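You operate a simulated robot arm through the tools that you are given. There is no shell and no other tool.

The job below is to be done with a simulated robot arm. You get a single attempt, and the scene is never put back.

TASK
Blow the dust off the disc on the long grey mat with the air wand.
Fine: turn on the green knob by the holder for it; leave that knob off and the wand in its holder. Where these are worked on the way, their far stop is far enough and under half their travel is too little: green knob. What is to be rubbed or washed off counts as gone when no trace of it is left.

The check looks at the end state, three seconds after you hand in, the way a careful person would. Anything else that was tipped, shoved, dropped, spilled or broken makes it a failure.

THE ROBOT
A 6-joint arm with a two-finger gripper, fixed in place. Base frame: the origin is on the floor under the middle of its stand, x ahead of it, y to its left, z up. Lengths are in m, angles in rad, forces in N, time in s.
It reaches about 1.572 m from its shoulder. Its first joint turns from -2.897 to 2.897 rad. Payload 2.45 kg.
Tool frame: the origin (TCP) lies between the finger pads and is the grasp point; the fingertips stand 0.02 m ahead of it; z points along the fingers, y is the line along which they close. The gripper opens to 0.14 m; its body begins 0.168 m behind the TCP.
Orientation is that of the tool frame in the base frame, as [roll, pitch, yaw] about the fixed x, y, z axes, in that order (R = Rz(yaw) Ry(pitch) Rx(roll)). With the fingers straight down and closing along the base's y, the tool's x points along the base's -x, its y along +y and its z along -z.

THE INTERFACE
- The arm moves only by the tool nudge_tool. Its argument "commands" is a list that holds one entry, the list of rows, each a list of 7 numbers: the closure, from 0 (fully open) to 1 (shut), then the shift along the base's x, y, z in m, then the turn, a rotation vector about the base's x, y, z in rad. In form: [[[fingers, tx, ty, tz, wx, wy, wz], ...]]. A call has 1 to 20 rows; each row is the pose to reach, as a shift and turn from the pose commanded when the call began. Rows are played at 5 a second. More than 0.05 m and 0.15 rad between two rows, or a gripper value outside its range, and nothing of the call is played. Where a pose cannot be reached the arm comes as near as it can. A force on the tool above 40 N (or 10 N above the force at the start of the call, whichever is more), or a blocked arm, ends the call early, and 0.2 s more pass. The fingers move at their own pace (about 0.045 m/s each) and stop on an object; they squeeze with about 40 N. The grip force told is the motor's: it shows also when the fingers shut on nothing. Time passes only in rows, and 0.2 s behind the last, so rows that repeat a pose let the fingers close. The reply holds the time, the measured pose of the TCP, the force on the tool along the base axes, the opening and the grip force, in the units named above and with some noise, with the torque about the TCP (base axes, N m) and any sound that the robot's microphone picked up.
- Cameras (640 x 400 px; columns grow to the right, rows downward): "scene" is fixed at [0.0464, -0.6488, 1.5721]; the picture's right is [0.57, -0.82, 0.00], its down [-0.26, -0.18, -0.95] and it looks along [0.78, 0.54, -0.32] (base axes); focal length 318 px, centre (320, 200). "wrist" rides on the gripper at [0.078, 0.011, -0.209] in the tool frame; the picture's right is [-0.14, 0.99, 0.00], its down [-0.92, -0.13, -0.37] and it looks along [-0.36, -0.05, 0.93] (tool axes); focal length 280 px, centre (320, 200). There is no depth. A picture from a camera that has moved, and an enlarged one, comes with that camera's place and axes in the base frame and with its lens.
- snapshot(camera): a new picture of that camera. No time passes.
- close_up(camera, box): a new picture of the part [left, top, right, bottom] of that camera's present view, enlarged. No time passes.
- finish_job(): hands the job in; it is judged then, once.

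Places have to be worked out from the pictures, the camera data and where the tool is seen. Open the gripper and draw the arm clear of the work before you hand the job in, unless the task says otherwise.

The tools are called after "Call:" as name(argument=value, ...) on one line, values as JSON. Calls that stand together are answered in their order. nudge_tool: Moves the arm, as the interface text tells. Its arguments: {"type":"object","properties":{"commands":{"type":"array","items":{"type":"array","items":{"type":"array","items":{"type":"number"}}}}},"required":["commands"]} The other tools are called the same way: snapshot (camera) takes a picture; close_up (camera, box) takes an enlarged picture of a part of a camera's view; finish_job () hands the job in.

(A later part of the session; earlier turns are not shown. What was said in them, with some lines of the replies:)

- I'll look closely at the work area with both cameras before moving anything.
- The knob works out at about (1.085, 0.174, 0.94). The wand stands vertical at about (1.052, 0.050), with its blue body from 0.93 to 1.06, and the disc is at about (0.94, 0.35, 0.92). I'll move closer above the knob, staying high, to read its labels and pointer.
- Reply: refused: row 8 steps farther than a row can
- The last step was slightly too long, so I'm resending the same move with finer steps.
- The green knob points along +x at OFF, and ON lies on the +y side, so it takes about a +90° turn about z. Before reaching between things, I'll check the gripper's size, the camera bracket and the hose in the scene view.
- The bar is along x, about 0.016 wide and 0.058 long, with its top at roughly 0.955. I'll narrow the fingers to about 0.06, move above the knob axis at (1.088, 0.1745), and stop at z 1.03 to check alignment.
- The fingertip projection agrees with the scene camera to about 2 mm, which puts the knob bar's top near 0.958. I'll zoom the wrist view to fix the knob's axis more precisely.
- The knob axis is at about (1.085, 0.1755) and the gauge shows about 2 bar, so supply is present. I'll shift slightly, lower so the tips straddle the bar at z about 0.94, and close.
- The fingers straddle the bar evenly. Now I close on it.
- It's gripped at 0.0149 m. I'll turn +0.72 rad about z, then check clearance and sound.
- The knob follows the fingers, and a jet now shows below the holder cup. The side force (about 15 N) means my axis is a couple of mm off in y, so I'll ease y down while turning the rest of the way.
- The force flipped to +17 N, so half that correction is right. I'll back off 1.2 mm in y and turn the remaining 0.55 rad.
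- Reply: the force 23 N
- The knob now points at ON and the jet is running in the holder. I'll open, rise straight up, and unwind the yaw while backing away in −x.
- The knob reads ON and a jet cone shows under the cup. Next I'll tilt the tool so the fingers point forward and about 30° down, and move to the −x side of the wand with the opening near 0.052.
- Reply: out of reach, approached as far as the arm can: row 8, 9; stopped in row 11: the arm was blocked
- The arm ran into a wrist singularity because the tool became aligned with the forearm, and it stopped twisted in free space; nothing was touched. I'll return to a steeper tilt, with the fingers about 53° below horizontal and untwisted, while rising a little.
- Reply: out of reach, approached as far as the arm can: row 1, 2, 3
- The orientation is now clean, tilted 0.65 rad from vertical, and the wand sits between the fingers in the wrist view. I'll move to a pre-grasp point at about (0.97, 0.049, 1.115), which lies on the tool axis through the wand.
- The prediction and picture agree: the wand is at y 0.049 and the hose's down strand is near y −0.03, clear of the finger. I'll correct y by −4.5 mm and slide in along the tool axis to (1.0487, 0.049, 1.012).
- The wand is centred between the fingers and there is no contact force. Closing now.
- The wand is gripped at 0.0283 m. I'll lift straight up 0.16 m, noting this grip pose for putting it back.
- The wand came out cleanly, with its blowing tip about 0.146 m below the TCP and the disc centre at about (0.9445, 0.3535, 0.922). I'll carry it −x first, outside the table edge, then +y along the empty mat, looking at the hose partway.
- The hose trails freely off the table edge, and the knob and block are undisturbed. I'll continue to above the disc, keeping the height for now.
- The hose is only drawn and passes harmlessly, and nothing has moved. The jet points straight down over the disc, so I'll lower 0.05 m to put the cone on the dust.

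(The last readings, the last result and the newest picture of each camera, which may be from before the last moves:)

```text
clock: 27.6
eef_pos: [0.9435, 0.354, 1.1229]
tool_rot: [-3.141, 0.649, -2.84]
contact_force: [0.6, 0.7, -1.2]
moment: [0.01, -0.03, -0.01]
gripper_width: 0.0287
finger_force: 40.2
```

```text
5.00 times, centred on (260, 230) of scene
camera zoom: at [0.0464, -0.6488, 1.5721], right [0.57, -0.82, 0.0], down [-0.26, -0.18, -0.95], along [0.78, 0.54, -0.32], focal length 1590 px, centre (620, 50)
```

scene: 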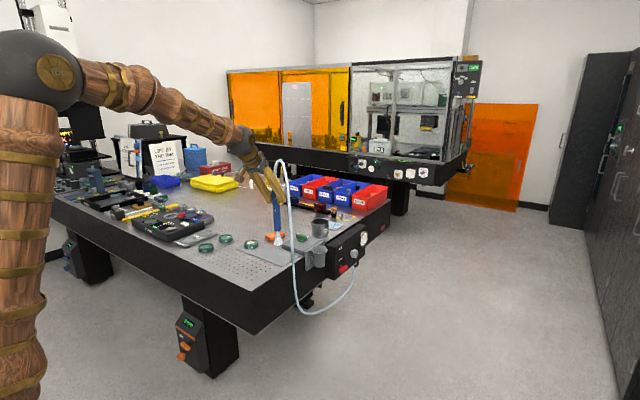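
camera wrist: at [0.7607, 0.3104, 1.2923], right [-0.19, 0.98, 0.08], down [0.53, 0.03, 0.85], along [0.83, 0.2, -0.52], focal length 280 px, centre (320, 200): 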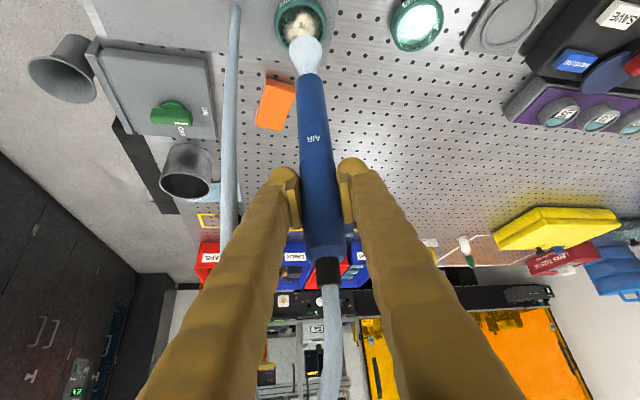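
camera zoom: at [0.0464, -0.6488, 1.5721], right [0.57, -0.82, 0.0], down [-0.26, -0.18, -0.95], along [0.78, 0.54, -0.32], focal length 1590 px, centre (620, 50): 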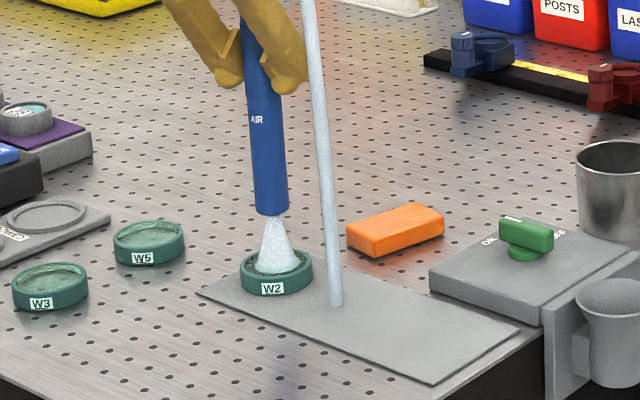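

Most of the dust seems to have gone already. I'll sweep the jet slowly in a small cross and ring over the disc to cover all of its face.

Call:
nudge_tool(commands=[[[1, 0.01, 0, 0, 0, 0, 0], [1, 0.02, 0, 0, 0, 0, 0], [1, 0.017, 0.01, 0, 0, 0, 0], [1, 0.01, 0.017, 0, 0, 0, 0], [1, 0, 0.02, 0, 0, 0, 0], [1, -0.01, 0.017, 0, 0, 0, 0], [1, -0.017, 0.01, 0, 0, 0, 0], [1, -0.02, 0, 0, 0, 0, 0], [1, -0.017, -0.01, 0, 0, 0, 0], [1, -0.01, -0.017, 0, 0, 0, 0], [1, 0, -0.02, 0, 0, 0, 0], [1, 0.01, -0.017, 0, 0, 0, 0], [1, 0.017, -0.01, 0, 0, 0, 0], [1, 0.01, 0, 0, 0, 0, 0], [1, 0, 0, 0, 0, 0, 0], [1, 0, 0, 0, 0, 0, 0], [1, 0, 0, 0.04, 0, 0, 0], [1, -0.02, -0.03, 0.06, 0, 0, 0], [1, -0.03, -0.07, 0.06, 0, 0, 0], [1, -0.03, -0.1, 0.06, 0, 0, 0]]])

Call:
snapshot(camera="wrist")

Call:
close_up(camera="scene", box=[230, 220, 280, 260])

```text
clock: 31.8
eef_pos: [0.9129, 0.2545, 1.1835]
tool_rot: [-3.138, 0.651, -2.841]
contact_force: [-0.5, -0.7, -0.9]
moment: [-0.02, 0.01, -0.02]
gripper_width: 0.0284
finger_force: 39.7
```

```text
taken
camera wrist: at [0.7296, 0.2096, 1.3028], right [-0.19, 0.98, 0.08], down [0.53, 0.03, 0.85], along [0.83, 0.2, -0.52], focal length 280 px, centre (320, 200)
```

wrist: 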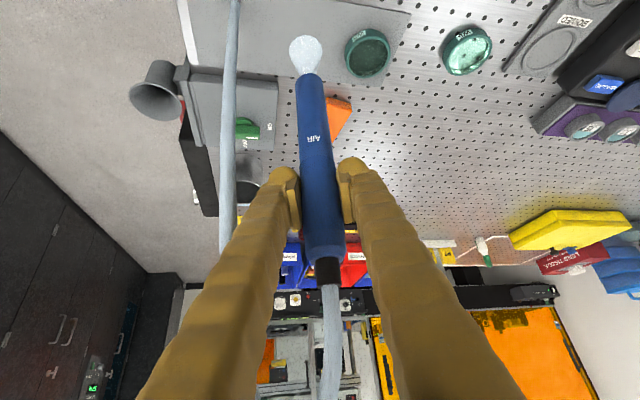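

```text
10.00 times, centred on (255, 240) of scene
camera zoom: at [0.0464, -0.6488, 1.5721], right [0.57, -0.82, 0.0], down [-0.26, -0.18, -0.95], along [0.78, 0.54, -0.32], focal length 3179 px, centre (970, -200)
```

zoom: 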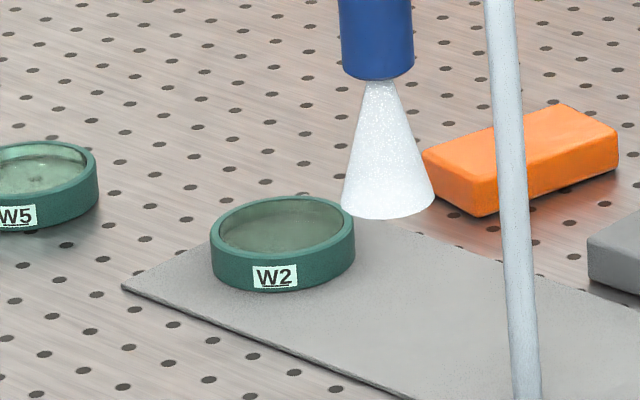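

The face of W2 looks clear from here. I'll enlarge the wrist view of the disc and the mat to check for leftover specks before putting the wand away.

Call:
close_up(camera="wrist", box=[335, 20, 405, 90])

Call:
close_up(camera="wrist", box=[240, 0, 500, 150])

Call:
close_up(camera="scene", box=[238, 230, 264, 252])

```text
5.71 times, centred on (370, 55) of wrist
camera zoom: at [0.7296, 0.2096, 1.3028], right [-0.19, 0.98, 0.08], down [0.53, 0.03, 0.85], along [0.83, 0.2, -0.52], focal length 1602 px, centre (34, 1029)
```

zoom: 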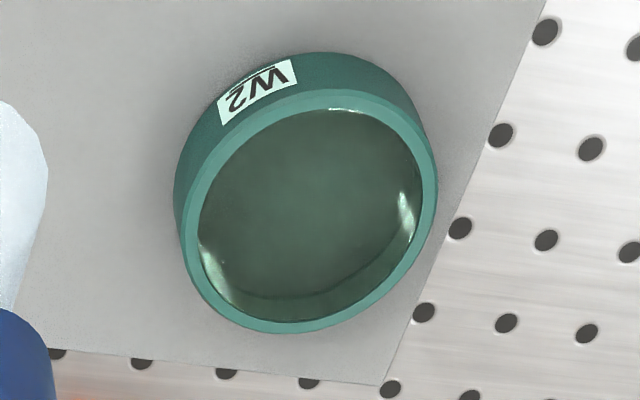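

```text
2.46 times, centred on (370, 75) of wrist
camera zoom: at [0.7296, 0.2096, 1.3028], right [-0.19, 0.98, 0.08], down [0.53, 0.03, 0.85], along [0.83, 0.2, -0.52], focal length 690 px, centre (197, 508)
```

zoom: 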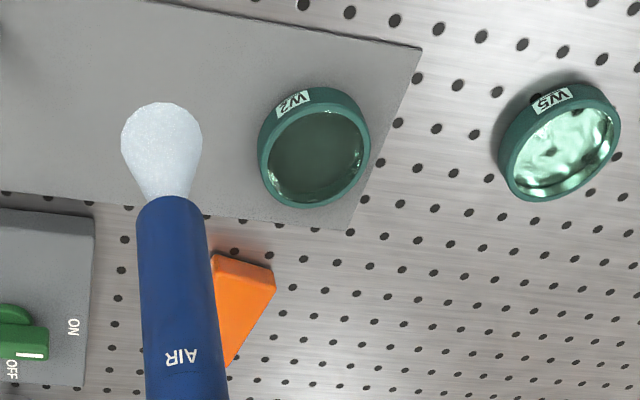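

```text
16.00 times, centred on (251, 241) of scene
camera zoom: at [0.0464, -0.6488, 1.5721], right [0.57, -0.82, 0.0], down [-0.26, -0.18, -0.95], along [0.78, 0.54, -0.32], focal length 5087 px, centre (1424, -456)
```

zoom: 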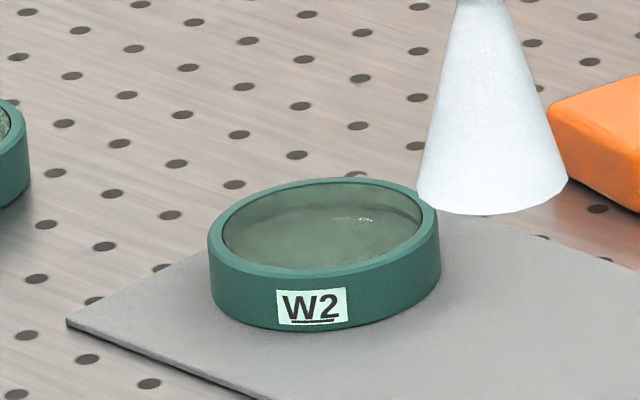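

W2 shows no specks now, only a faint even haze that could be reflection. To be sure, I'll give it one more slow pass with a slightly wider ring, then compare.

Call:
nudge_tool(commands=[[[1, 0.01, 0.04, 0, 0, 0, 0], [1, 0.02, 0.08, 0, 0, 0, 0], [1, 0.03, 0.1, -0.02, 0, 0, 0], [1, 0.03, 0.1, -0.065, 0, 0, 0], [1, 0.03, 0.1, -0.065, 0, 0, 0], [1, 0.042, 0.1, -0.065, 0, 0, 0], [1, 0.054, 0.1, -0.065, 0, 0, 0], [1, 0.047, 0.117, -0.065, 0, 0, 0], [1, 0.03, 0.124, -0.065, 0, 0, 0], [1, 0.013, 0.117, -0.065, 0, 0, 0], [1, 0.006, 0.1, -0.065, 0, 0, 0], [1, 0.013, 0.083, -0.065, 0, 0, 0], [1, 0.03, 0.076, -0.065, 0, 0, 0], [1, 0.047, 0.083, -0.065, 0, 0, 0], [1, 0.042, 0.1, -0.065, 0, 0, 0], [1, 0.03, 0.112, -0.065, 0, 0, 0], [1, 0.018, 0.1, -0.065, 0, 0, 0], [1, 0.03, 0.088, -0.065, 0, 0, 0], [1, 0.03, 0.1, -0.065, 0, 0, 0], [1, 0.03, 0.1, -0.065, 0, 0, 0]]])

Call:
close_up(camera="scene", box=[210, 190, 310, 270])

```text
clock: 36.0
eef_pos: [0.9433, 0.3551, 1.117]
tool_rot: [-3.14, 0.648, -2.843]
contact_force: [-0.7, 0.0, -2.2]
moment: [0.0, -0.01, 0.02]
gripper_width: 0.0282
finger_force: 40.1
```

```text
5.00 times, centred on (260, 230) of scene
camera zoom: at [0.0464, -0.6488, 1.5721], right [0.57, -0.82, 0.0], down [-0.26, -0.18, -0.95], along [0.78, 0.54, -0.32], focal length 1590 px, centre (620, 50)
```

zoom: 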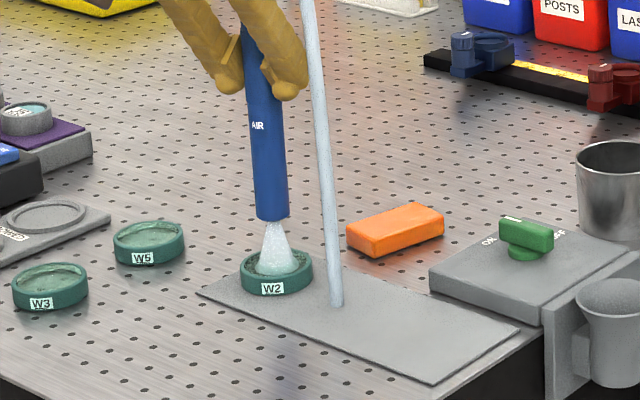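

The disc has not shifted. I'll raise and move back −y along the mat, then stop to look at the disc again.

Call:
nudge_tool(commands=[[[1, 0, 0, 0.03, 0, 0, 0], [1, 0, 0, 0.055, 0, 0, 0], [1, 0, -0.038, 0.055, 0, 0, -0.0375], [1, 0, -0.076, 0.055, 0, 0, -0.075], [1, 0, -0.114, 0.055, 0, 0, -0.1125], [1, 0, -0.114, 0.055, 0, 0, -0.1125]]])

Call:
snapshot(camera="wrist")

Call:
close_up(camera="scene", box=[238, 230, 264, 252])

Call:
close_up(camera="wrist", box=[330, 0, 450, 90])

```text
clock: 37.4
eef_pos: [0.945, 0.2407, 1.1731]
tool_rot: [-3.141, 0.648, -2.955]
contact_force: [-0.1, 0.1, -1.5]
moment: [-0.01, -0.01, -0.02]
gripper_width: 0.0283
finger_force: 39.6
```

```text
taken
camera wrist: at [0.7563, 0.2167, 1.2922], right [-0.08, 0.99, 0.08], down [0.53, -0.03, 0.85], along [0.85, 0.11, -0.52], focal length 280 px, centre (320, 200)
```

wrist: 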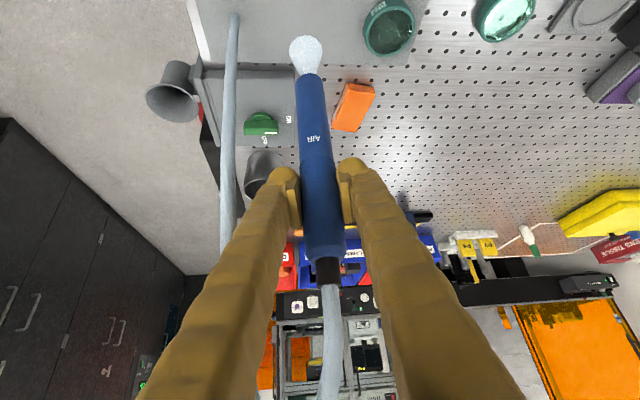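

```text
16.00 times, centred on (251, 241) of scene
camera zoom: at [0.0464, -0.6488, 1.5721], right [0.57, -0.82, 0.0], down [-0.26, -0.18, -0.95], along [0.78, 0.54, -0.32], focal length 5087 px, centre (1424, -456)
```

zoom: 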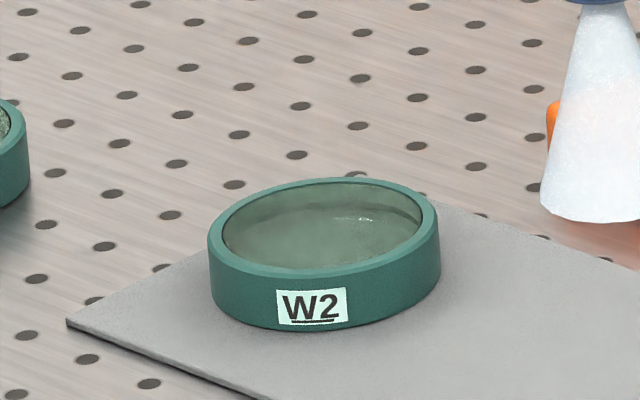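

```text
4.44 times, centred on (390, 45) of wrist
camera zoom: at [0.7563, 0.2167, 1.2922], right [-0.08, 0.99, 0.08], down [0.53, -0.03, 0.85], along [0.85, 0.11, -0.52], focal length 1246 px, centre (9, 889)
```

zoom: 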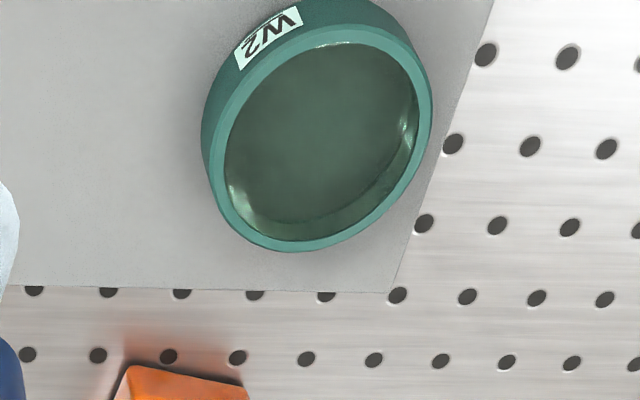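

The view is identical after the second pass, so the haze is only reflection and the disc is clean. I'll carry the wand back along the same path to directly above the holder cup.

Call:
nudge_tool(commands=[[[1, 0, -0.0382, 0, 0, 0, -0.0375], [1, 0, -0.0764, 0, 0, 0, -0.075], [1, 0, -0.1146, 0, 0, 0, -0.1125], [1, 0, -0.1528, 0, 0, 0, -0.15], [1, 0, -0.191, 0, 0, 0, -0.1875], [1, 0.0345, -0.191, 0, 0, 0, -0.1875], [1, 0.069, -0.191, 0, 0, 0, -0.1875], [1, 0.103, -0.191, 0, 0, 0, -0.1875], [1, 0.103, -0.191, 0, 0, 0, -0.1875], [1, 0.103, -0.191, 0, 0, 0, -0.1875]]])

Call:
snapshot(camera="wrist")

Call:
close_up(camera="scene", box=[240, 150, 390, 310])

```text
clock: 39.6
eef_pos: [1.0472, 0.0486, 1.1733]
tool_rot: [-3.14, 0.648, -3.141]
contact_force: [-0.3, -0.8, -1.8]
moment: [-0.02, 0.02, -0.01]
gripper_width: 0.0287
finger_force: 39.9
```

```text
taken
camera wrist: at [0.8582, 0.0595, 1.2927], right [0.11, 0.99, 0.08], down [0.51, -0.13, 0.85], along [0.85, -0.05, -0.52], focal length 280 px, centre (320, 200)
```

wrist: 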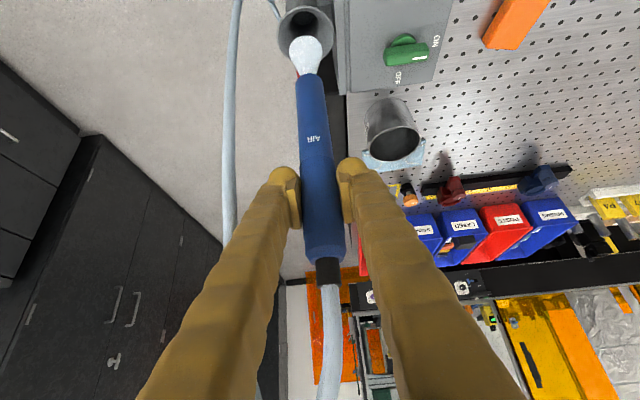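

```text
2.50 times, centred on (315, 230) of scene
camera zoom: at [0.0464, -0.6488, 1.5721], right [0.57, -0.82, 0.0], down [-0.26, -0.18, -0.95], along [0.78, 0.54, -0.32], focal length 795 px, centre (332, 125)
```

zoom: 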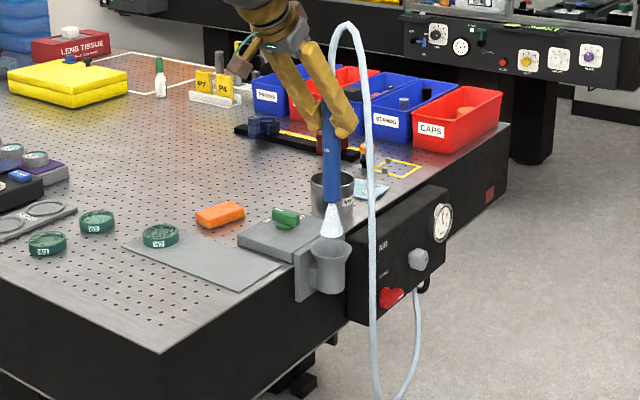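

The picture matches the one taken right after lifting, so the wand sits exactly over its cup. I'll lower it 0.16 m in steps, watching the force.

Call:
nudge_tool(commands=[[[1, 0, 0, -0.03, 0, 0, 0], [1, 0, 0, -0.06, 0, 0, 0], [1, 0, 0, -0.09, 0, 0, 0], [1, 0, 0, -0.115, 0, 0, 0], [1, 0, 0, -0.135, 0, 0, 0], [1, 0, 0, -0.15, 0, 0, 0], [1, 0, 0, -0.159, 0, 0, 0], [1, 0, 0, -0.159, 0, 0, 0]]])

Call:
snapshot(camera="wrist")

Call:
close_up(camera="scene", box=[260, 170, 380, 270])

```text
clock: 41.4
eef_pos: [1.0467, 0.0489, 1.0129]
tool_rot: [-3.139, 0.649, 3.142]
contact_force: [-0.2, 0.0, -1.7]
moment: [0.0, -0.01, 0.01]
gripper_width: 0.0283
finger_force: 40.3
```

```text
taken
camera wrist: at [0.8583, 0.0602, 1.1324], right [0.11, 0.99, 0.08], down [0.51, -0.13, 0.85], along [0.85, -0.05, -0.52], focal length 280 px, centre (320, 200)
```

wrist: 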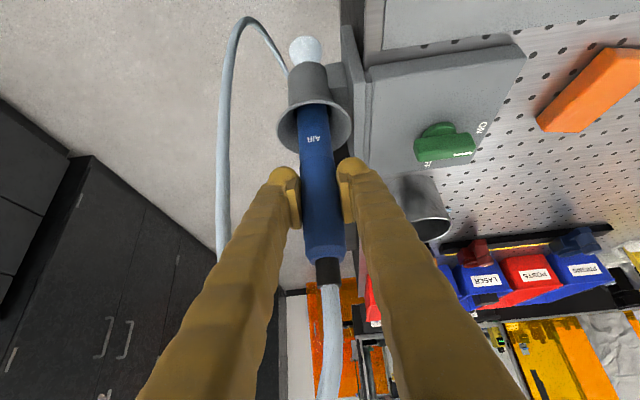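

```text
4.00 times, centred on (320, 220) of scene
camera zoom: at [0.0464, -0.6488, 1.5721], right [0.57, -0.82, 0.0], down [-0.26, -0.18, -0.95], along [0.78, 0.54, -0.32], focal length 1272 px, centre (320, 120)
```

zoom: 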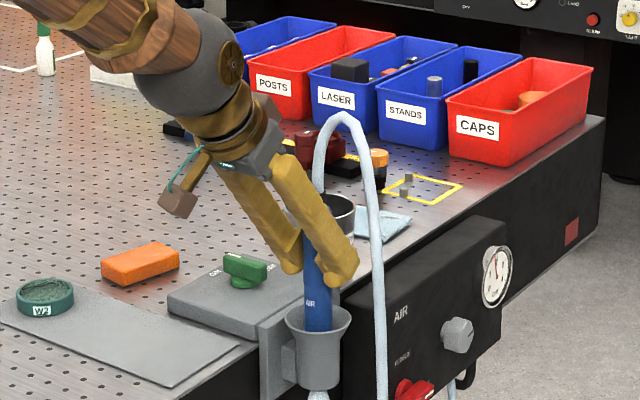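

The wand is back in the cup at nearly its original height, but I'm still carrying about 1.7 N. I'll lower another 1.5 mm to seat it, then open to about 0.052.

Call:
nudge_tool(commands=[[[1, 0, 0, -0.0015, 0, 0, 0], [1, 0, 0, -0.0015, 0, 0, 0]]])

```text
clock: 42.0
eef_pos: [1.0473, 0.0493, 1.0135]
tool_rot: [-3.141, 0.65, -3.141]
contact_force: [-0.8, -0.8, 9.3]
moment: [0.0, 0.17, 0.0]
gripper_width: 0.0285
finger_force: 39.8
```

The force went to +9 N upward, so the wand is seated on the cup bottom. Opening the fingers now.

Call:
nudge_tool(commands=[[[0.63, 0, 0, 0, 0, 0, 0], [0.63, 0, 0, 0, 0, 0, 0], [0.63, 0, 0, 0, 0, 0, 0]]])

Call:
snapshot(camera="wrist")

Call:
close_up(camera="scene", box=[260, 170, 380, 270])

```text
clock: 42.8
eef_pos: [1.0467, 0.0495, 1.0122]
tool_rot: [-3.14, 0.649, -3.141]
contact_force: [0.3, -0.1, 0.7]
moment: [0.0, -0.02, -0.01]
gripper_width: 0.0519
finger_force: 0.0
```

```text
taken
camera wrist: at [0.8582, 0.0603, 1.1312], right [0.11, 0.99, 0.08], down [0.51, -0.13, 0.85], along [0.85, -0.05, -0.52], focal length 280 px, centre (320, 200)
```

wrist: 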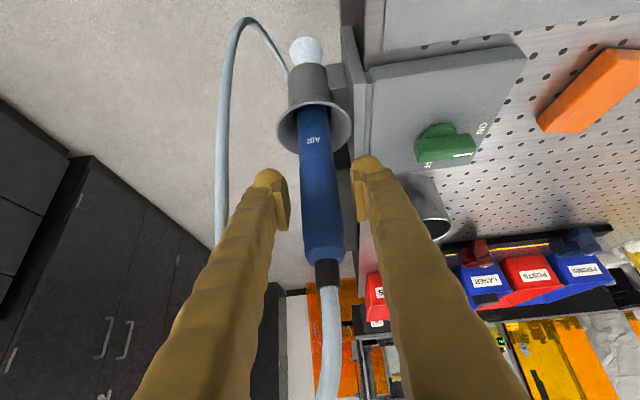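

```text
4.00 times, centred on (320, 220) of scene
camera zoom: at [0.0464, -0.6488, 1.5721], right [0.57, -0.82, 0.0], down [-0.26, -0.18, -0.95], along [0.78, 0.54, -0.32], focal length 1272 px, centre (320, 120)
```

zoom: 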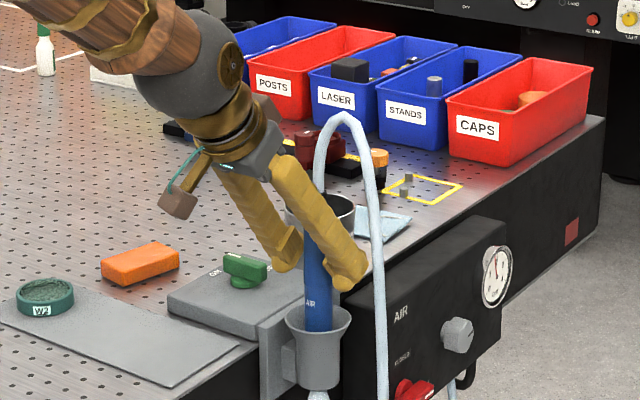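

The wand stands seated and upright. I'll back out along the tool axis and then rise clear of the hose.

Call:
nudge_tool(commands=[[[0.63, -0.015, 0, 0.02, 0, 0, 0], [0.63, -0.039, 0, 0.05, 0, 0, 0], [0.63, -0.065, 0, 0.084, 0, 0, 0], [0.63, -0.09, 0, 0.117, 0, 0, 0], [0.63, -0.1, 0, 0.15, 0, 0, 0], [0.63, -0.1, 0.0, 0.19, 0, 0, 0], [0.63, -0.1, 0.0, 0.228, 0, 0, 0], [0.63, -0.1, 0.025, 0.228, 0, 0.13, 0], [0.63, -0.1, 0.05, 0.228, 0, 0.26, 0], [0.63, -0.1, 0.075, 0.228, 0, 0.39, 0], [0.63, -0.1, 0.1, 0.228, 0, 0.52, 0], [0.63, -0.1, 0.125, 0.228, 0, 0.65, 0], [0.63, -0.1, 0.125, 0.228, 0, 0.65, 0]]])

Call:
snapshot(camera="wrist")

Call:
close_up(camera="scene", box=[250, 180, 370, 280])

```text
clock: 45.6
eef_pos: [0.9464, 0.1746, 1.2399]
tool_rot: [-3.141, -0.002, -3.141]
contact_force: [-0.3, 0.7, 0.6]
moment: [-0.01, 0.01, 0.0]
gripper_width: 0.0516
finger_force: 0.1
```

```text
taken
camera wrist: at [0.8698, 0.1854, 1.4488], right [0.14, 0.99, 0.0], down [0.92, -0.13, 0.37], along [0.36, -0.05, -0.93], focal length 280 px, centre (320, 200)
```

wrist: 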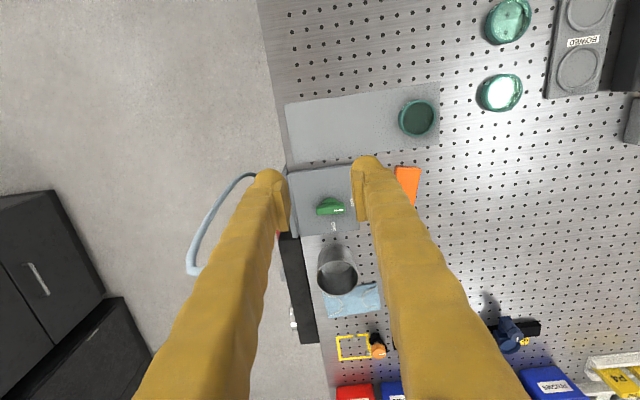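

```text
4.00 times, centred on (310, 230) of scene
camera zoom: at [0.0464, -0.6488, 1.5721], right [0.57, -0.82, 0.0], down [-0.26, -0.18, -0.95], along [0.78, 0.54, -0.32], focal length 1272 px, centre (360, 80)
```

zoom: 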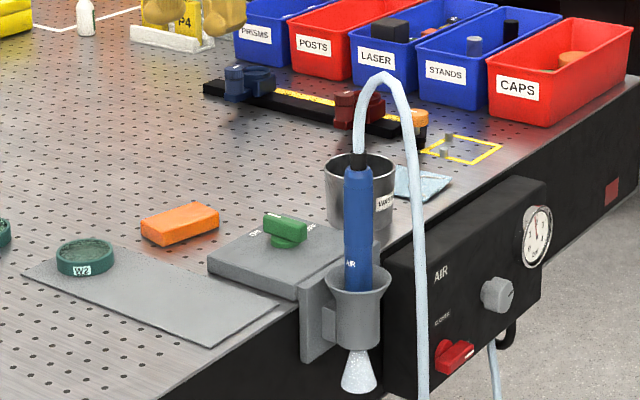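

The wand is home and W2 is clean and in place. I'll now move above the knob at height, rotating +90° so the fingers match the bar (now along y), with the opening around 0.06.

Call:
nudge_tool(commands=[[[0.57, 0.02, 0, 0, 0, 0, 0.143], [0.57, 0.04, 0, 0, 0, 0, 0.286], [0.57, 0.06, 0, 0, 0, 0, 0.429], [0.57, 0.08, 0, 0, 0, 0, 0.572], [0.57, 0.1, 0, 0, 0, 0, 0.715], [0.57, 0.12, 0, 0, 0, 0, 0.858], [0.57, 0.139, 0.0005, 0, 0, 0, 1.0], [0.57, 0.139, 0.0005, 0, 0, 0, 1.143], [0.57, 0.139, 0.0005, 0, 0, 0, 1.286], [0.57, 0.139, 0.0005, 0, 0, 0, 1.429], [0.57, 0.139, 0.0005, 0, 0, 0, 1.571], [0.57, 0.139, 0.0005, -0.05, 0, 0, 1.571], [0.57, 0.139, 0.0005, -0.1, 0, 0, 1.571], [0.57, 0.139, 0.0005, -0.15, 0, 0, 1.571], [0.57, 0.139, 0.0005, -0.2, 0, 0, 1.571], [0.57, 0.139, 0.0005, -0.2, 0, 0, 1.571]]])

Call:
close_up(camera="wrist", box=[240, 80, 400, 240])

Call:
close_up(camera="scene", box=[250, 180, 370, 280])

```text
clock: 49.0
eef_pos: [1.086, 0.1736, 1.0397]
tool_rot: [-3.14, 0.0, -1.571]
contact_force: [0.1, 0.4, -0.3]
moment: [0.02, 0.01, -0.03]
gripper_width: 0.0602
finger_force: 0.0
```

```text
2.50 times, centred on (320, 160) of wrist
camera zoom: at [1.0745, 0.0964, 1.2486], right [-0.99, 0.14, 0.0], down [0.13, 0.92, 0.37], along [0.05, 0.36, -0.93], focal length 701 px, centre (320, 300)
```

zoom: 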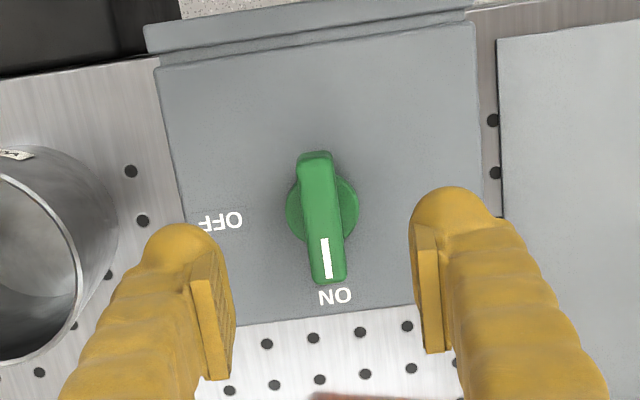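

```text
4.00 times, centred on (310, 230) of scene
camera zoom: at [0.0464, -0.6488, 1.5721], right [0.57, -0.82, 0.0], down [-0.26, -0.18, -0.95], along [0.78, 0.54, -0.32], focal length 1272 px, centre (360, 80)
```

zoom: 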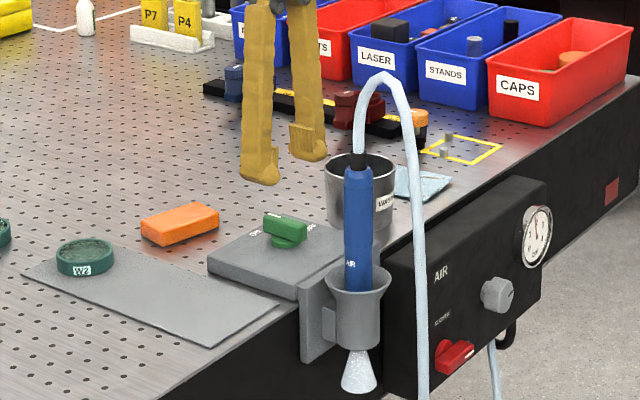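

The knob is at about (1.0845, 0.1755), centred between the open fingers. I'll descend with a small correction, then close.

Call:
nudge_tool(commands=[[[0.57, -0.001, 0.0015, -0.03, 0, 0, 0], [0.57, -0.001, 0.0015, -0.055, 0, 0, 0], [0.57, -0.001, 0.0015, -0.079, 0, 0, 0], [0.57, -0.001, 0.0015, -0.079, 0, 0, 0], [1, -0.001, 0.0015, -0.079, 0, 0, 0], [1, -0.001, 0.0015, -0.079, 0, 0, 0], [1, -0.001, 0.0015, -0.079, 0, 0, 0], [1, -0.001, 0.0015, -0.079, 0, 0, 0], [1, -0.001, 0.0015, -0.079, 0, 0, 0]]])

Call:
close_up(camera="wrist", box=[240, 80, 400, 240])

```text
clock: 51.0
eef_pos: [1.0855, 0.1762, 0.96]
tool_rot: [-3.14, -0.002, -1.57]
contact_force: [10.7, 1.1, -3.2]
moment: [0.02, -0.11, 0.03]
gripper_width: 0.0154
finger_force: 41.0
```

```text
2.50 times, centred on (320, 160) of wrist
camera zoom: at [1.0737, 0.0979, 1.17], right [-0.99, 0.14, 0.0], down [0.13, 0.92, 0.37], along [0.05, 0.36, -0.93], focal length 701 px, centre (320, 300)
```

zoom: 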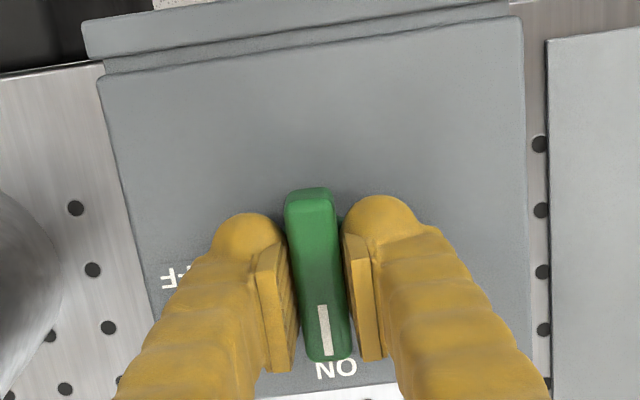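

The bar is gripped at 0.0154 m, with a light 10 N push in +x. I'll ease 0.8 mm that way and turn −0.6 rad first.

Call:
nudge_tool(commands=[[[1, 0.0008, 0, 0, 0, 0, -0.1], [1, 0.0008, 0, 0, 0, 0, -0.2], [1, 0.0008, 0, 0, 0, 0, -0.3], [1, 0.0008, 0, 0, 0, 0, -0.4], [1, 0.0008, 0, 0, 0, 0, -0.5], [1, 0.0008, 0, 0, 0, 0, -0.6]]])

```text
clock: 52.4
eef_pos: [1.0855, 0.1755, 0.9613]
tool_rot: [-3.141, -0.001, -2.172]
contact_force: [-2.8, -5.7, 0.3]
moment: [-0.12, 0.04, -0.03]
gripper_width: 0.0151
finger_force: 41.2
```

Forces are small (about 6 N), so I continue turning the remaining −0.97 rad toward OFF.

Call:
nudge_tool(commands=[[[1, 0, -0.0003, 0, 0, 0, -0.1], [1, 0, -0.0003, 0, 0, 0, -0.2], [1, 0, -0.0003, 0, 0, 0, -0.3], [1, 0, -0.0003, 0, 0, 0, -0.4], [1, 0, -0.0003, 0, 0, 0, -0.5], [1, 0, -0.0003, 0, 0, 0, -0.6], [1, 0, -0.0003, 0, 0, 0, -0.7], [1, 0, -0.0003, 0, 0, 0, -0.8], [1, 0, -0.0003, 0, 0, 0, -0.9], [1, 0, -0.0003, 0, 0, 0, -0.971], [1, 0, -0.0003, 0, 0, 0, -0.995]]])

Call:
close_up(camera="wrist", box=[220, 80, 420, 280])

Call:
close_up(camera="scene", box=[250, 180, 370, 280])

```text
clock: 54.8
eef_pos: [1.0848, 0.1739, 0.9617]
tool_rot: [-3.141, -0.002, 3.116]
contact_force: [21.3, -21.6, -7.3]
moment: [-0.21, -0.26, 0.69]
gripper_width: 0.0152
finger_force: 41.5
```

```text
2.00 times, centred on (320, 180) of wrist
camera zoom: at [1.0082, 0.1884, 1.1701], right [0.16, 0.99, 0.0], down [0.92, -0.15, 0.37], along [0.36, -0.06, -0.93], focal length 561 px, centre (320, 240)
```

zoom: 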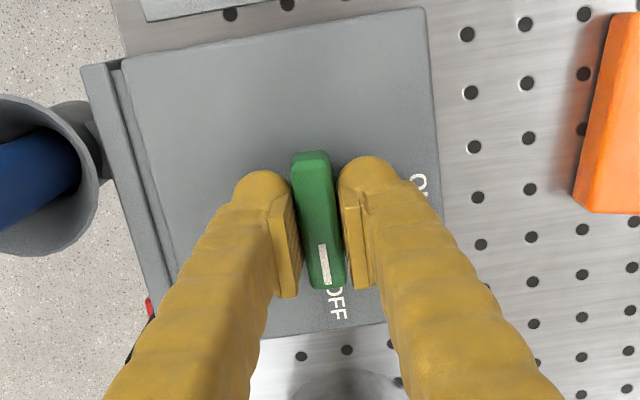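

```text
4.00 times, centred on (310, 230) of scene
camera zoom: at [0.0464, -0.6488, 1.5721], right [0.57, -0.82, 0.0], down [-0.26, -0.18, -0.95], along [0.78, 0.54, -0.32], focal length 1272 px, centre (360, 80)
```

zoom: 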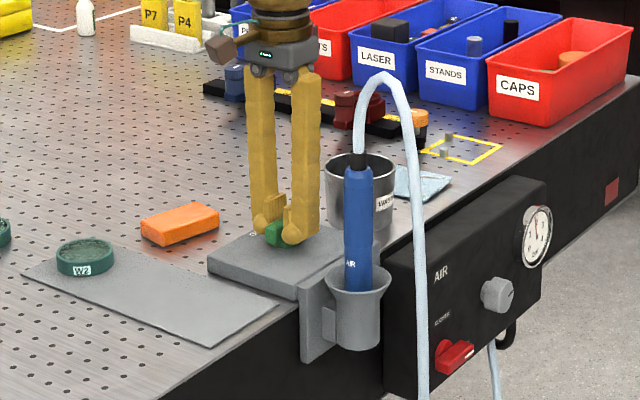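

The knob is at its OFF stop, shown by the 0.69 N·m torque, and the jet is gone. I'll open the fingers and rise straight up, then draw back.

Call:
nudge_tool(commands=[[[0.57, 0, 0, 0, 0, 0, 0], [0.57, 0, 0, 0, 0, 0, 0], [0.57, 0, 0, 0, 0, 0, 0], [0.57, 0, 0, 0.03, 0, 0, 0], [0.57, 0, 0, 0.07, 0, 0, 0], [0.57, 0, 0, 0.12, 0, 0, 0], [0.57, 0, 0, 0.17, 0, 0, 0], [0.57, 0, 0, 0.22, 0, 0, 0], [0.57, 0, 0, 0.27, 0, 0, 0], [0.57, -0.04, 0.01, 0.28, 0, 0, 0.024], [0.57, -0.08, 0.02, 0.3, 0, 0, 0.024], [0.3, -0.12, 0.03, 0.32, 0, 0, 0.024], [0, -0.16, 0.04, 0.34, 0, 0, 0.024], [0, -0.2, 0.045, 0.36, 0, 0, 0.024], [0, -0.24, 0.05, 0.37, 0, 0, 0.024], [0, -0.28, 0.055, 0.37, 0, 0, 0.024], [0, -0.32, 0.06, 0.37, 0, 0, 0.024], [0, -0.32, 0.06, 0.37, 0, 0, 0.024]]])

Call:
snapshot(camera="wrist")

Call:
snapshot(camera="scene")

Call:
close_up(camera="scene", box=[230, 190, 370, 300])

Call:
close_up(camera="wrist", box=[240, 180, 460, 340])

```text
clock: 58.6
eef_pos: [0.765, 0.2361, 1.3319]
tool_rot: [-3.139, -0.001, -3.14]
contact_force: [1.2, 0.4, -0.3]
moment: [0.03, 0.03, 0.0]
gripper_width: 0.1398
finger_force: 0.1
```

```text
taken
camera wrist: at [0.6869, 0.2474, 1.5403], right [0.14, 0.99, 0.0], down [0.92, -0.13, 0.37], along [0.36, -0.05, -0.93], focal length 280 px, centre (320, 200)
```

wrist: 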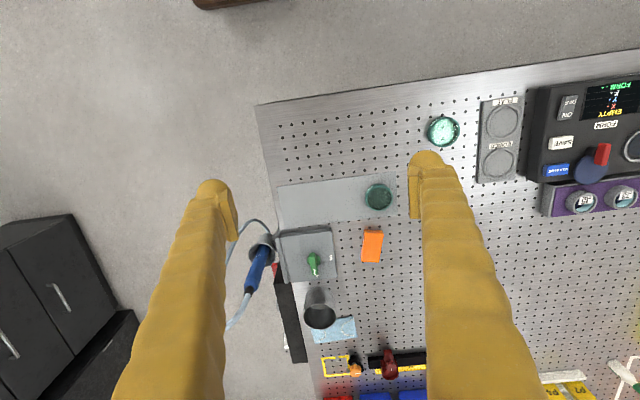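

```text
taken
```

scene: 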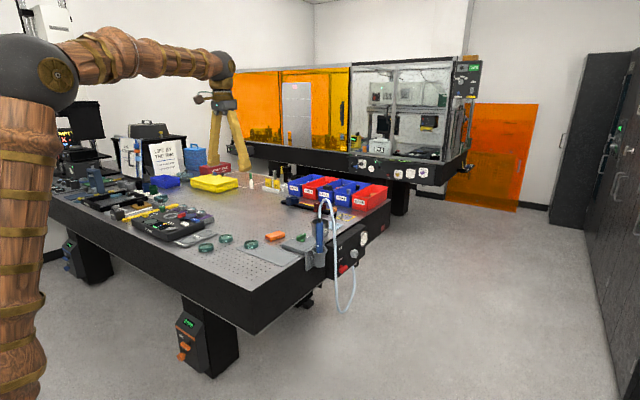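

```text
3.64 times, centred on (300, 245) of scene
camera zoom: at [0.0464, -0.6488, 1.5721], right [0.57, -0.82, 0.0], down [-0.26, -0.18, -0.95], along [0.78, 0.54, -0.32], focal length 1156 px, centre (393, 36)
```

zoom: 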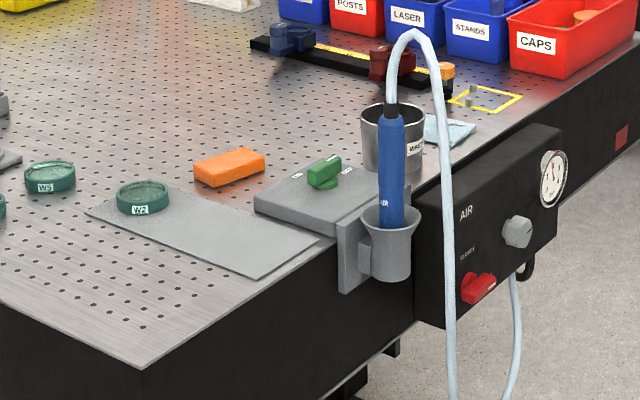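

```text
2.50 times, centred on (350, 260) of wrist
camera zoom: at [0.6869, 0.2474, 1.5403], right [0.14, 0.99, 0.0], down [0.92, -0.13, 0.37], along [0.36, -0.05, -0.93], focal length 701 px, centre (245, 50)
```

zoom: 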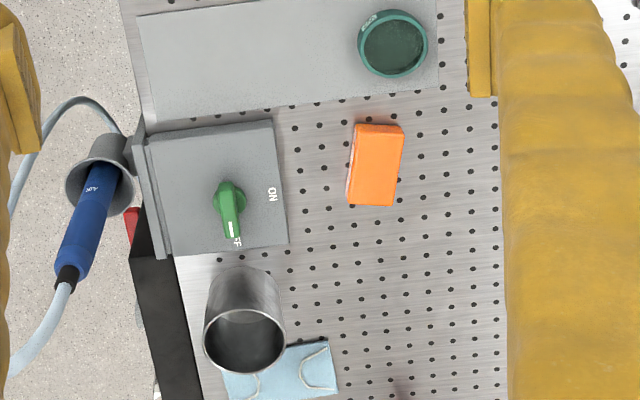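

Everything is in its place: knob at OFF, wand upright in its holder, no jet. I'll take one last enlarged look at the disc and the knob before handing in.

Call:
close_up(camera="wrist", box=[355, 175, 405, 215])

Call:
close_up(camera="scene", box=[234, 225, 274, 255])

Call:
close_up(camera="wrist", box=[285, 230, 345, 285])

Call:
close_up(camera="scene", box=[295, 215, 345, 275])

```text
10.00 times, centred on (380, 195) of wrist
camera zoom: at [0.6869, 0.2474, 1.5403], right [0.14, 0.99, 0.0], down [0.92, -0.13, 0.37], along [0.36, -0.05, -0.93], focal length 2804 px, centre (-280, 250)
```

zoom: 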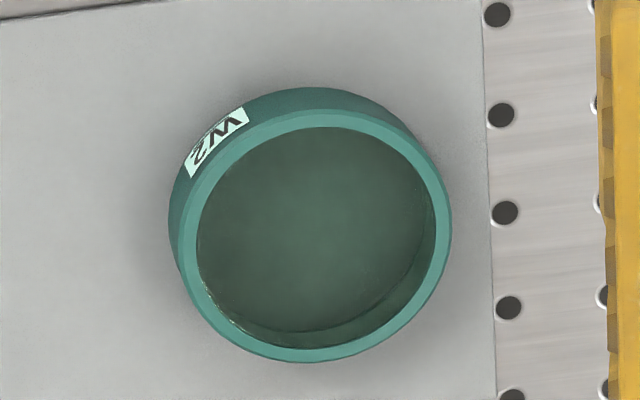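

```text
13.33 times, centred on (254, 240) of scene
camera zoom: at [0.0464, -0.6488, 1.5721], right [0.57, -0.82, 0.0], down [-0.26, -0.18, -0.95], along [0.78, 0.54, -0.32], focal length 4239 px, centre (1200, -333)
```

zoom: 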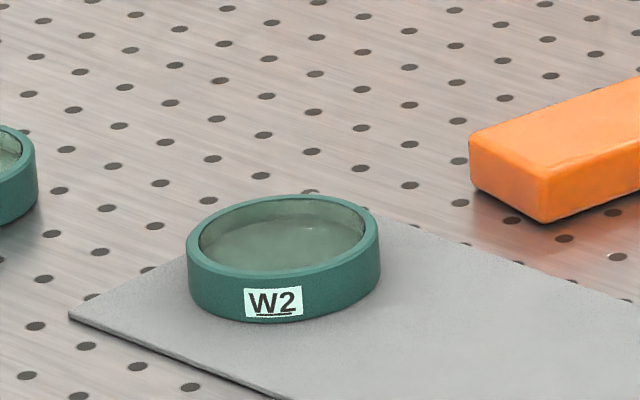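

```text
7.27 times, centred on (315, 258) of wrist
camera zoom: at [0.6869, 0.2474, 1.5403], right [0.14, 0.99, 0.0], down [0.92, -0.13, 0.37], along [0.36, -0.05, -0.93], focal length 2039 px, centre (356, -218)
```

zoom: 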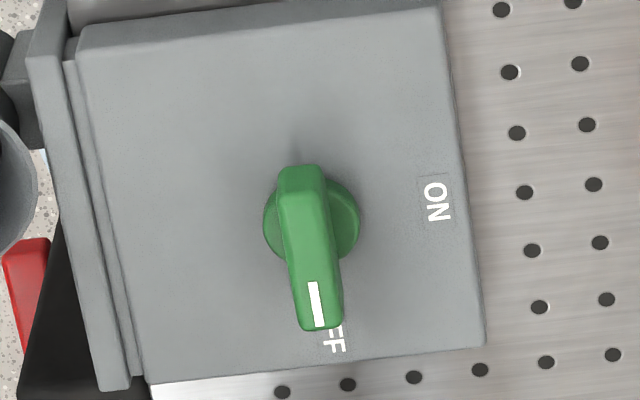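

```text
6.67 times, centred on (320, 245) of scene
camera zoom: at [0.0464, -0.6488, 1.5721], right [0.57, -0.82, 0.0], down [-0.26, -0.18, -0.95], along [0.78, 0.54, -0.32], focal length 2120 px, centre (320, -100)
```

zoom: 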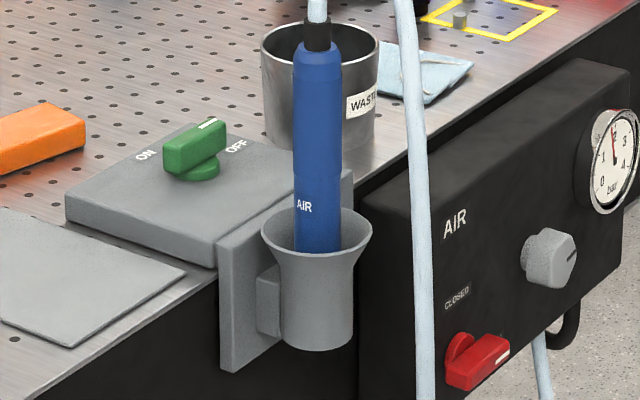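

The knob and wand are right. I see a thin pale line at the disc's inner rim, so I'll zoom further to tell whether it's a reflection or leftover dust.

Call:
close_up(camera="wrist", box=[366, 182, 394, 206])

Call:
close_up(camera="wrist", box=[368, 196, 384, 208])

Call:
close_up(camera="wrist", box=[420, 105, 470, 155])

```text
16.00 times, centred on (380, 194) of wrist
camera zoom: at [0.6869, 0.2474, 1.5403], right [0.14, 0.99, 0.0], down [0.92, -0.13, 0.37], along [0.36, -0.05, -0.93], focal length 4486 px, centre (-640, 296)
```

zoom: 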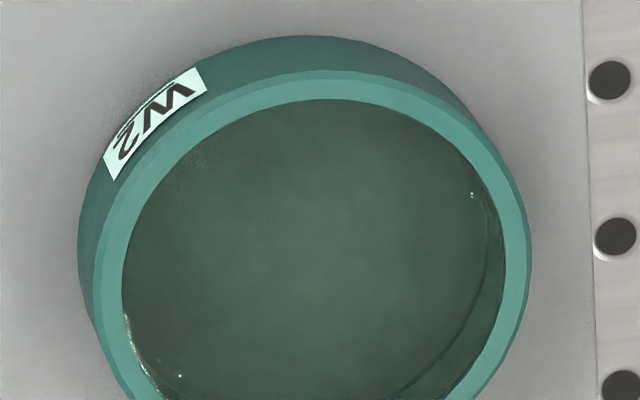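

```text
16.00 times, centred on (376, 202) of wrist
camera zoom: at [0.6869, 0.2474, 1.5403], right [0.14, 0.99, 0.0], down [0.92, -0.13, 0.37], along [0.36, -0.05, -0.93], focal length 4486 px, centre (-576, 168)
```

zoom: 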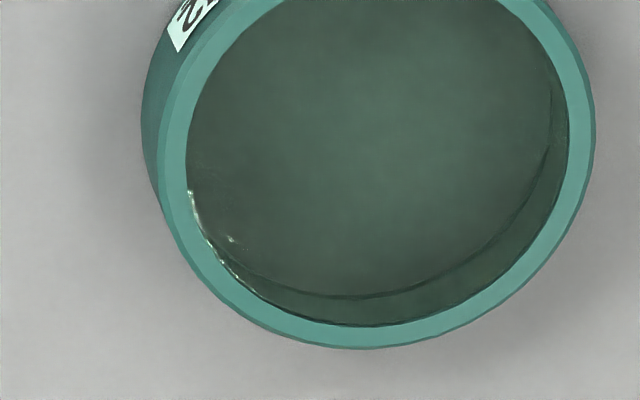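

```text
8.00 times, centred on (445, 130) of wrist
camera zoom: at [0.6869, 0.2474, 1.5403], right [0.14, 0.99, 0.0], down [0.92, -0.13, 0.37], along [0.36, -0.05, -0.93], focal length 2243 px, centre (-680, 760)
```

zoom: 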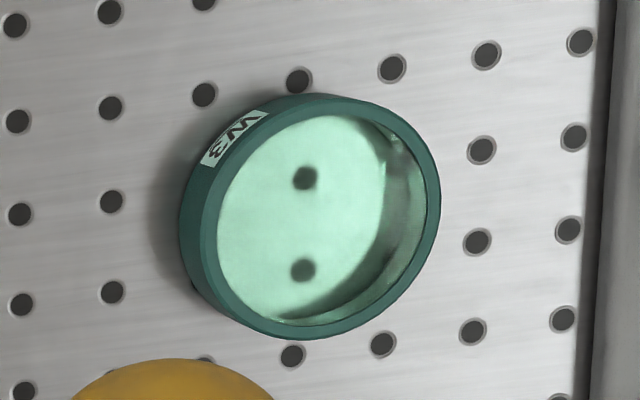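

The pale dots look like glints on the glass edge, since they shift with the viewpoint. To be certain, I'll go to the same viewpoint I had before blowing and compare directly.

Call:
nudge_tool(commands=[[[0, 0.035, -0.008, -0.022, 0, 0, 0], [0, 0.07, -0.016, -0.044, 0, 0, 0], [0, 0.105, -0.024, -0.066, 0, 0, 0], [0, 0.14, -0.032, -0.088, 0, 0, 0], [0, 0.175, -0.04, -0.11, 0, 0, 0], [0, 0.211, -0.048, -0.131, 0, 0, 0], [0, 0.211, -0.048, -0.131, 0, 0, 0]]])

Call:
close_up(camera="wrist", box=[370, 60, 470, 140])

Call:
close_up(camera="wrist", box=[395, 80, 440, 125])

```text
clock: 60.2
eef_pos: [0.9772, 0.1887, 1.2]
tool_rot: [-3.139, -0.001, 3.14]
contact_force: [0.0, 0.0, -0.6]
moment: [-0.01, -0.03, 0.01]
gripper_width: 0.1397
finger_force: 0.0
```

```text
5.00 times, centred on (420, 100) of wrist
camera zoom: at [0.8993, 0.1995, 1.4095], right [0.14, 0.99, 0.0], down [0.92, -0.13, 0.37], along [0.36, -0.05, -0.93], focal length 1402 px, centre (-180, 700)
```

zoom: 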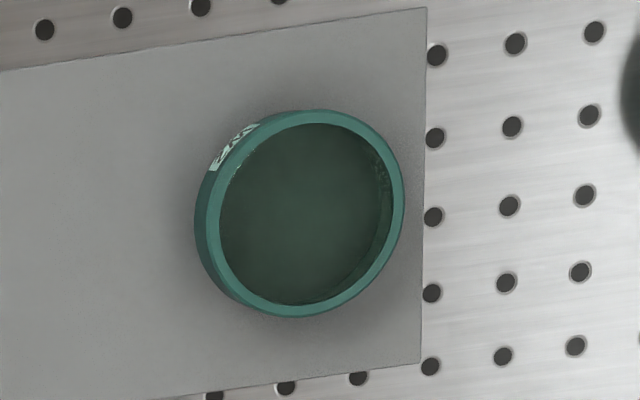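

```text
8.89 times, centred on (418, 102) of wrist
camera zoom: at [0.8993, 0.1995, 1.4095], right [0.14, 0.99, 0.0], down [0.92, -0.13, 0.37], along [0.36, -0.05, -0.93], focal length 2492 px, centre (-547, 1067)
```

zoom: 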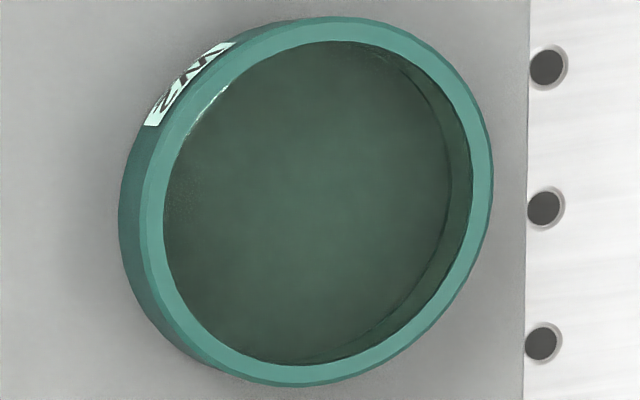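

From the same viewpoint as before, the dust patch is entirely gone, and the disc sits at the same pixels as at the start. The glints have moved with the view, so they're reflections. I'll draw the arm back clear of the bench and hand in.

Call:
nudge_tool(commands=[[[0, -0.035, 0.008, 0.022, 0, 0, 0], [0, -0.07, 0.016, 0.044, 0, 0, 0], [0, -0.105, 0.024, 0.066, 0, 0, 0], [0, -0.14, 0.032, 0.088, 0, 0, 0], [0, -0.175, 0.04, 0.11, 0, 0, 0], [0, -0.211, 0.048, 0.131, 0, 0, 0], [0, -0.25, 0.048, 0.131, 0, 0, 0], [0, -0.29, 0.048, 0.131, 0, 0, 0], [0, -0.325, 0.048, 0.131, 0, 0, 0], [0, -0.325, 0.048, 0.131, 0, 0, 0]]])

Call:
snapshot(camera="scene")

```text
clock: 62.4
eef_pos: [0.6519, 0.2373, 1.3311]
tool_rot: [-3.141, 0.0, 3.141]
contact_force: [0.3, 0.4, 0.5]
moment: [0.03, -0.03, -0.02]
gripper_width: 0.1398
finger_force: 0.1
```

```text
taken
```

scene: 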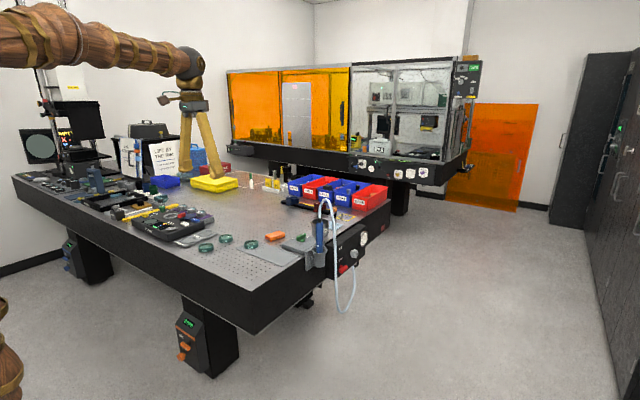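

The arm is back at its start pose with the gripper open. The knob is off, the wand is in its holder and the disc is clean, so I'm handing in.

Call:
finish_job()

```text
The job is handed in.
```

I blew the dust off the disc on the long grey mat (W2) and handed the job in. From the same camera viewpoint as before, the dust patch is gone and the disc hasn't moved.

- **Green knob:** I turned it fully to ON for the job, then back to its OFF stop. The air jet has stopped.
- **Air wand:** it is back in its holder, seated and upright.
- **Rest of the bench:** nothing else looks moved or tipped in the final pictures. On the way to the wand the arm stopped once at a joint limit, in free space, without touching anything.

The arm is back where it started, with the gripper open.
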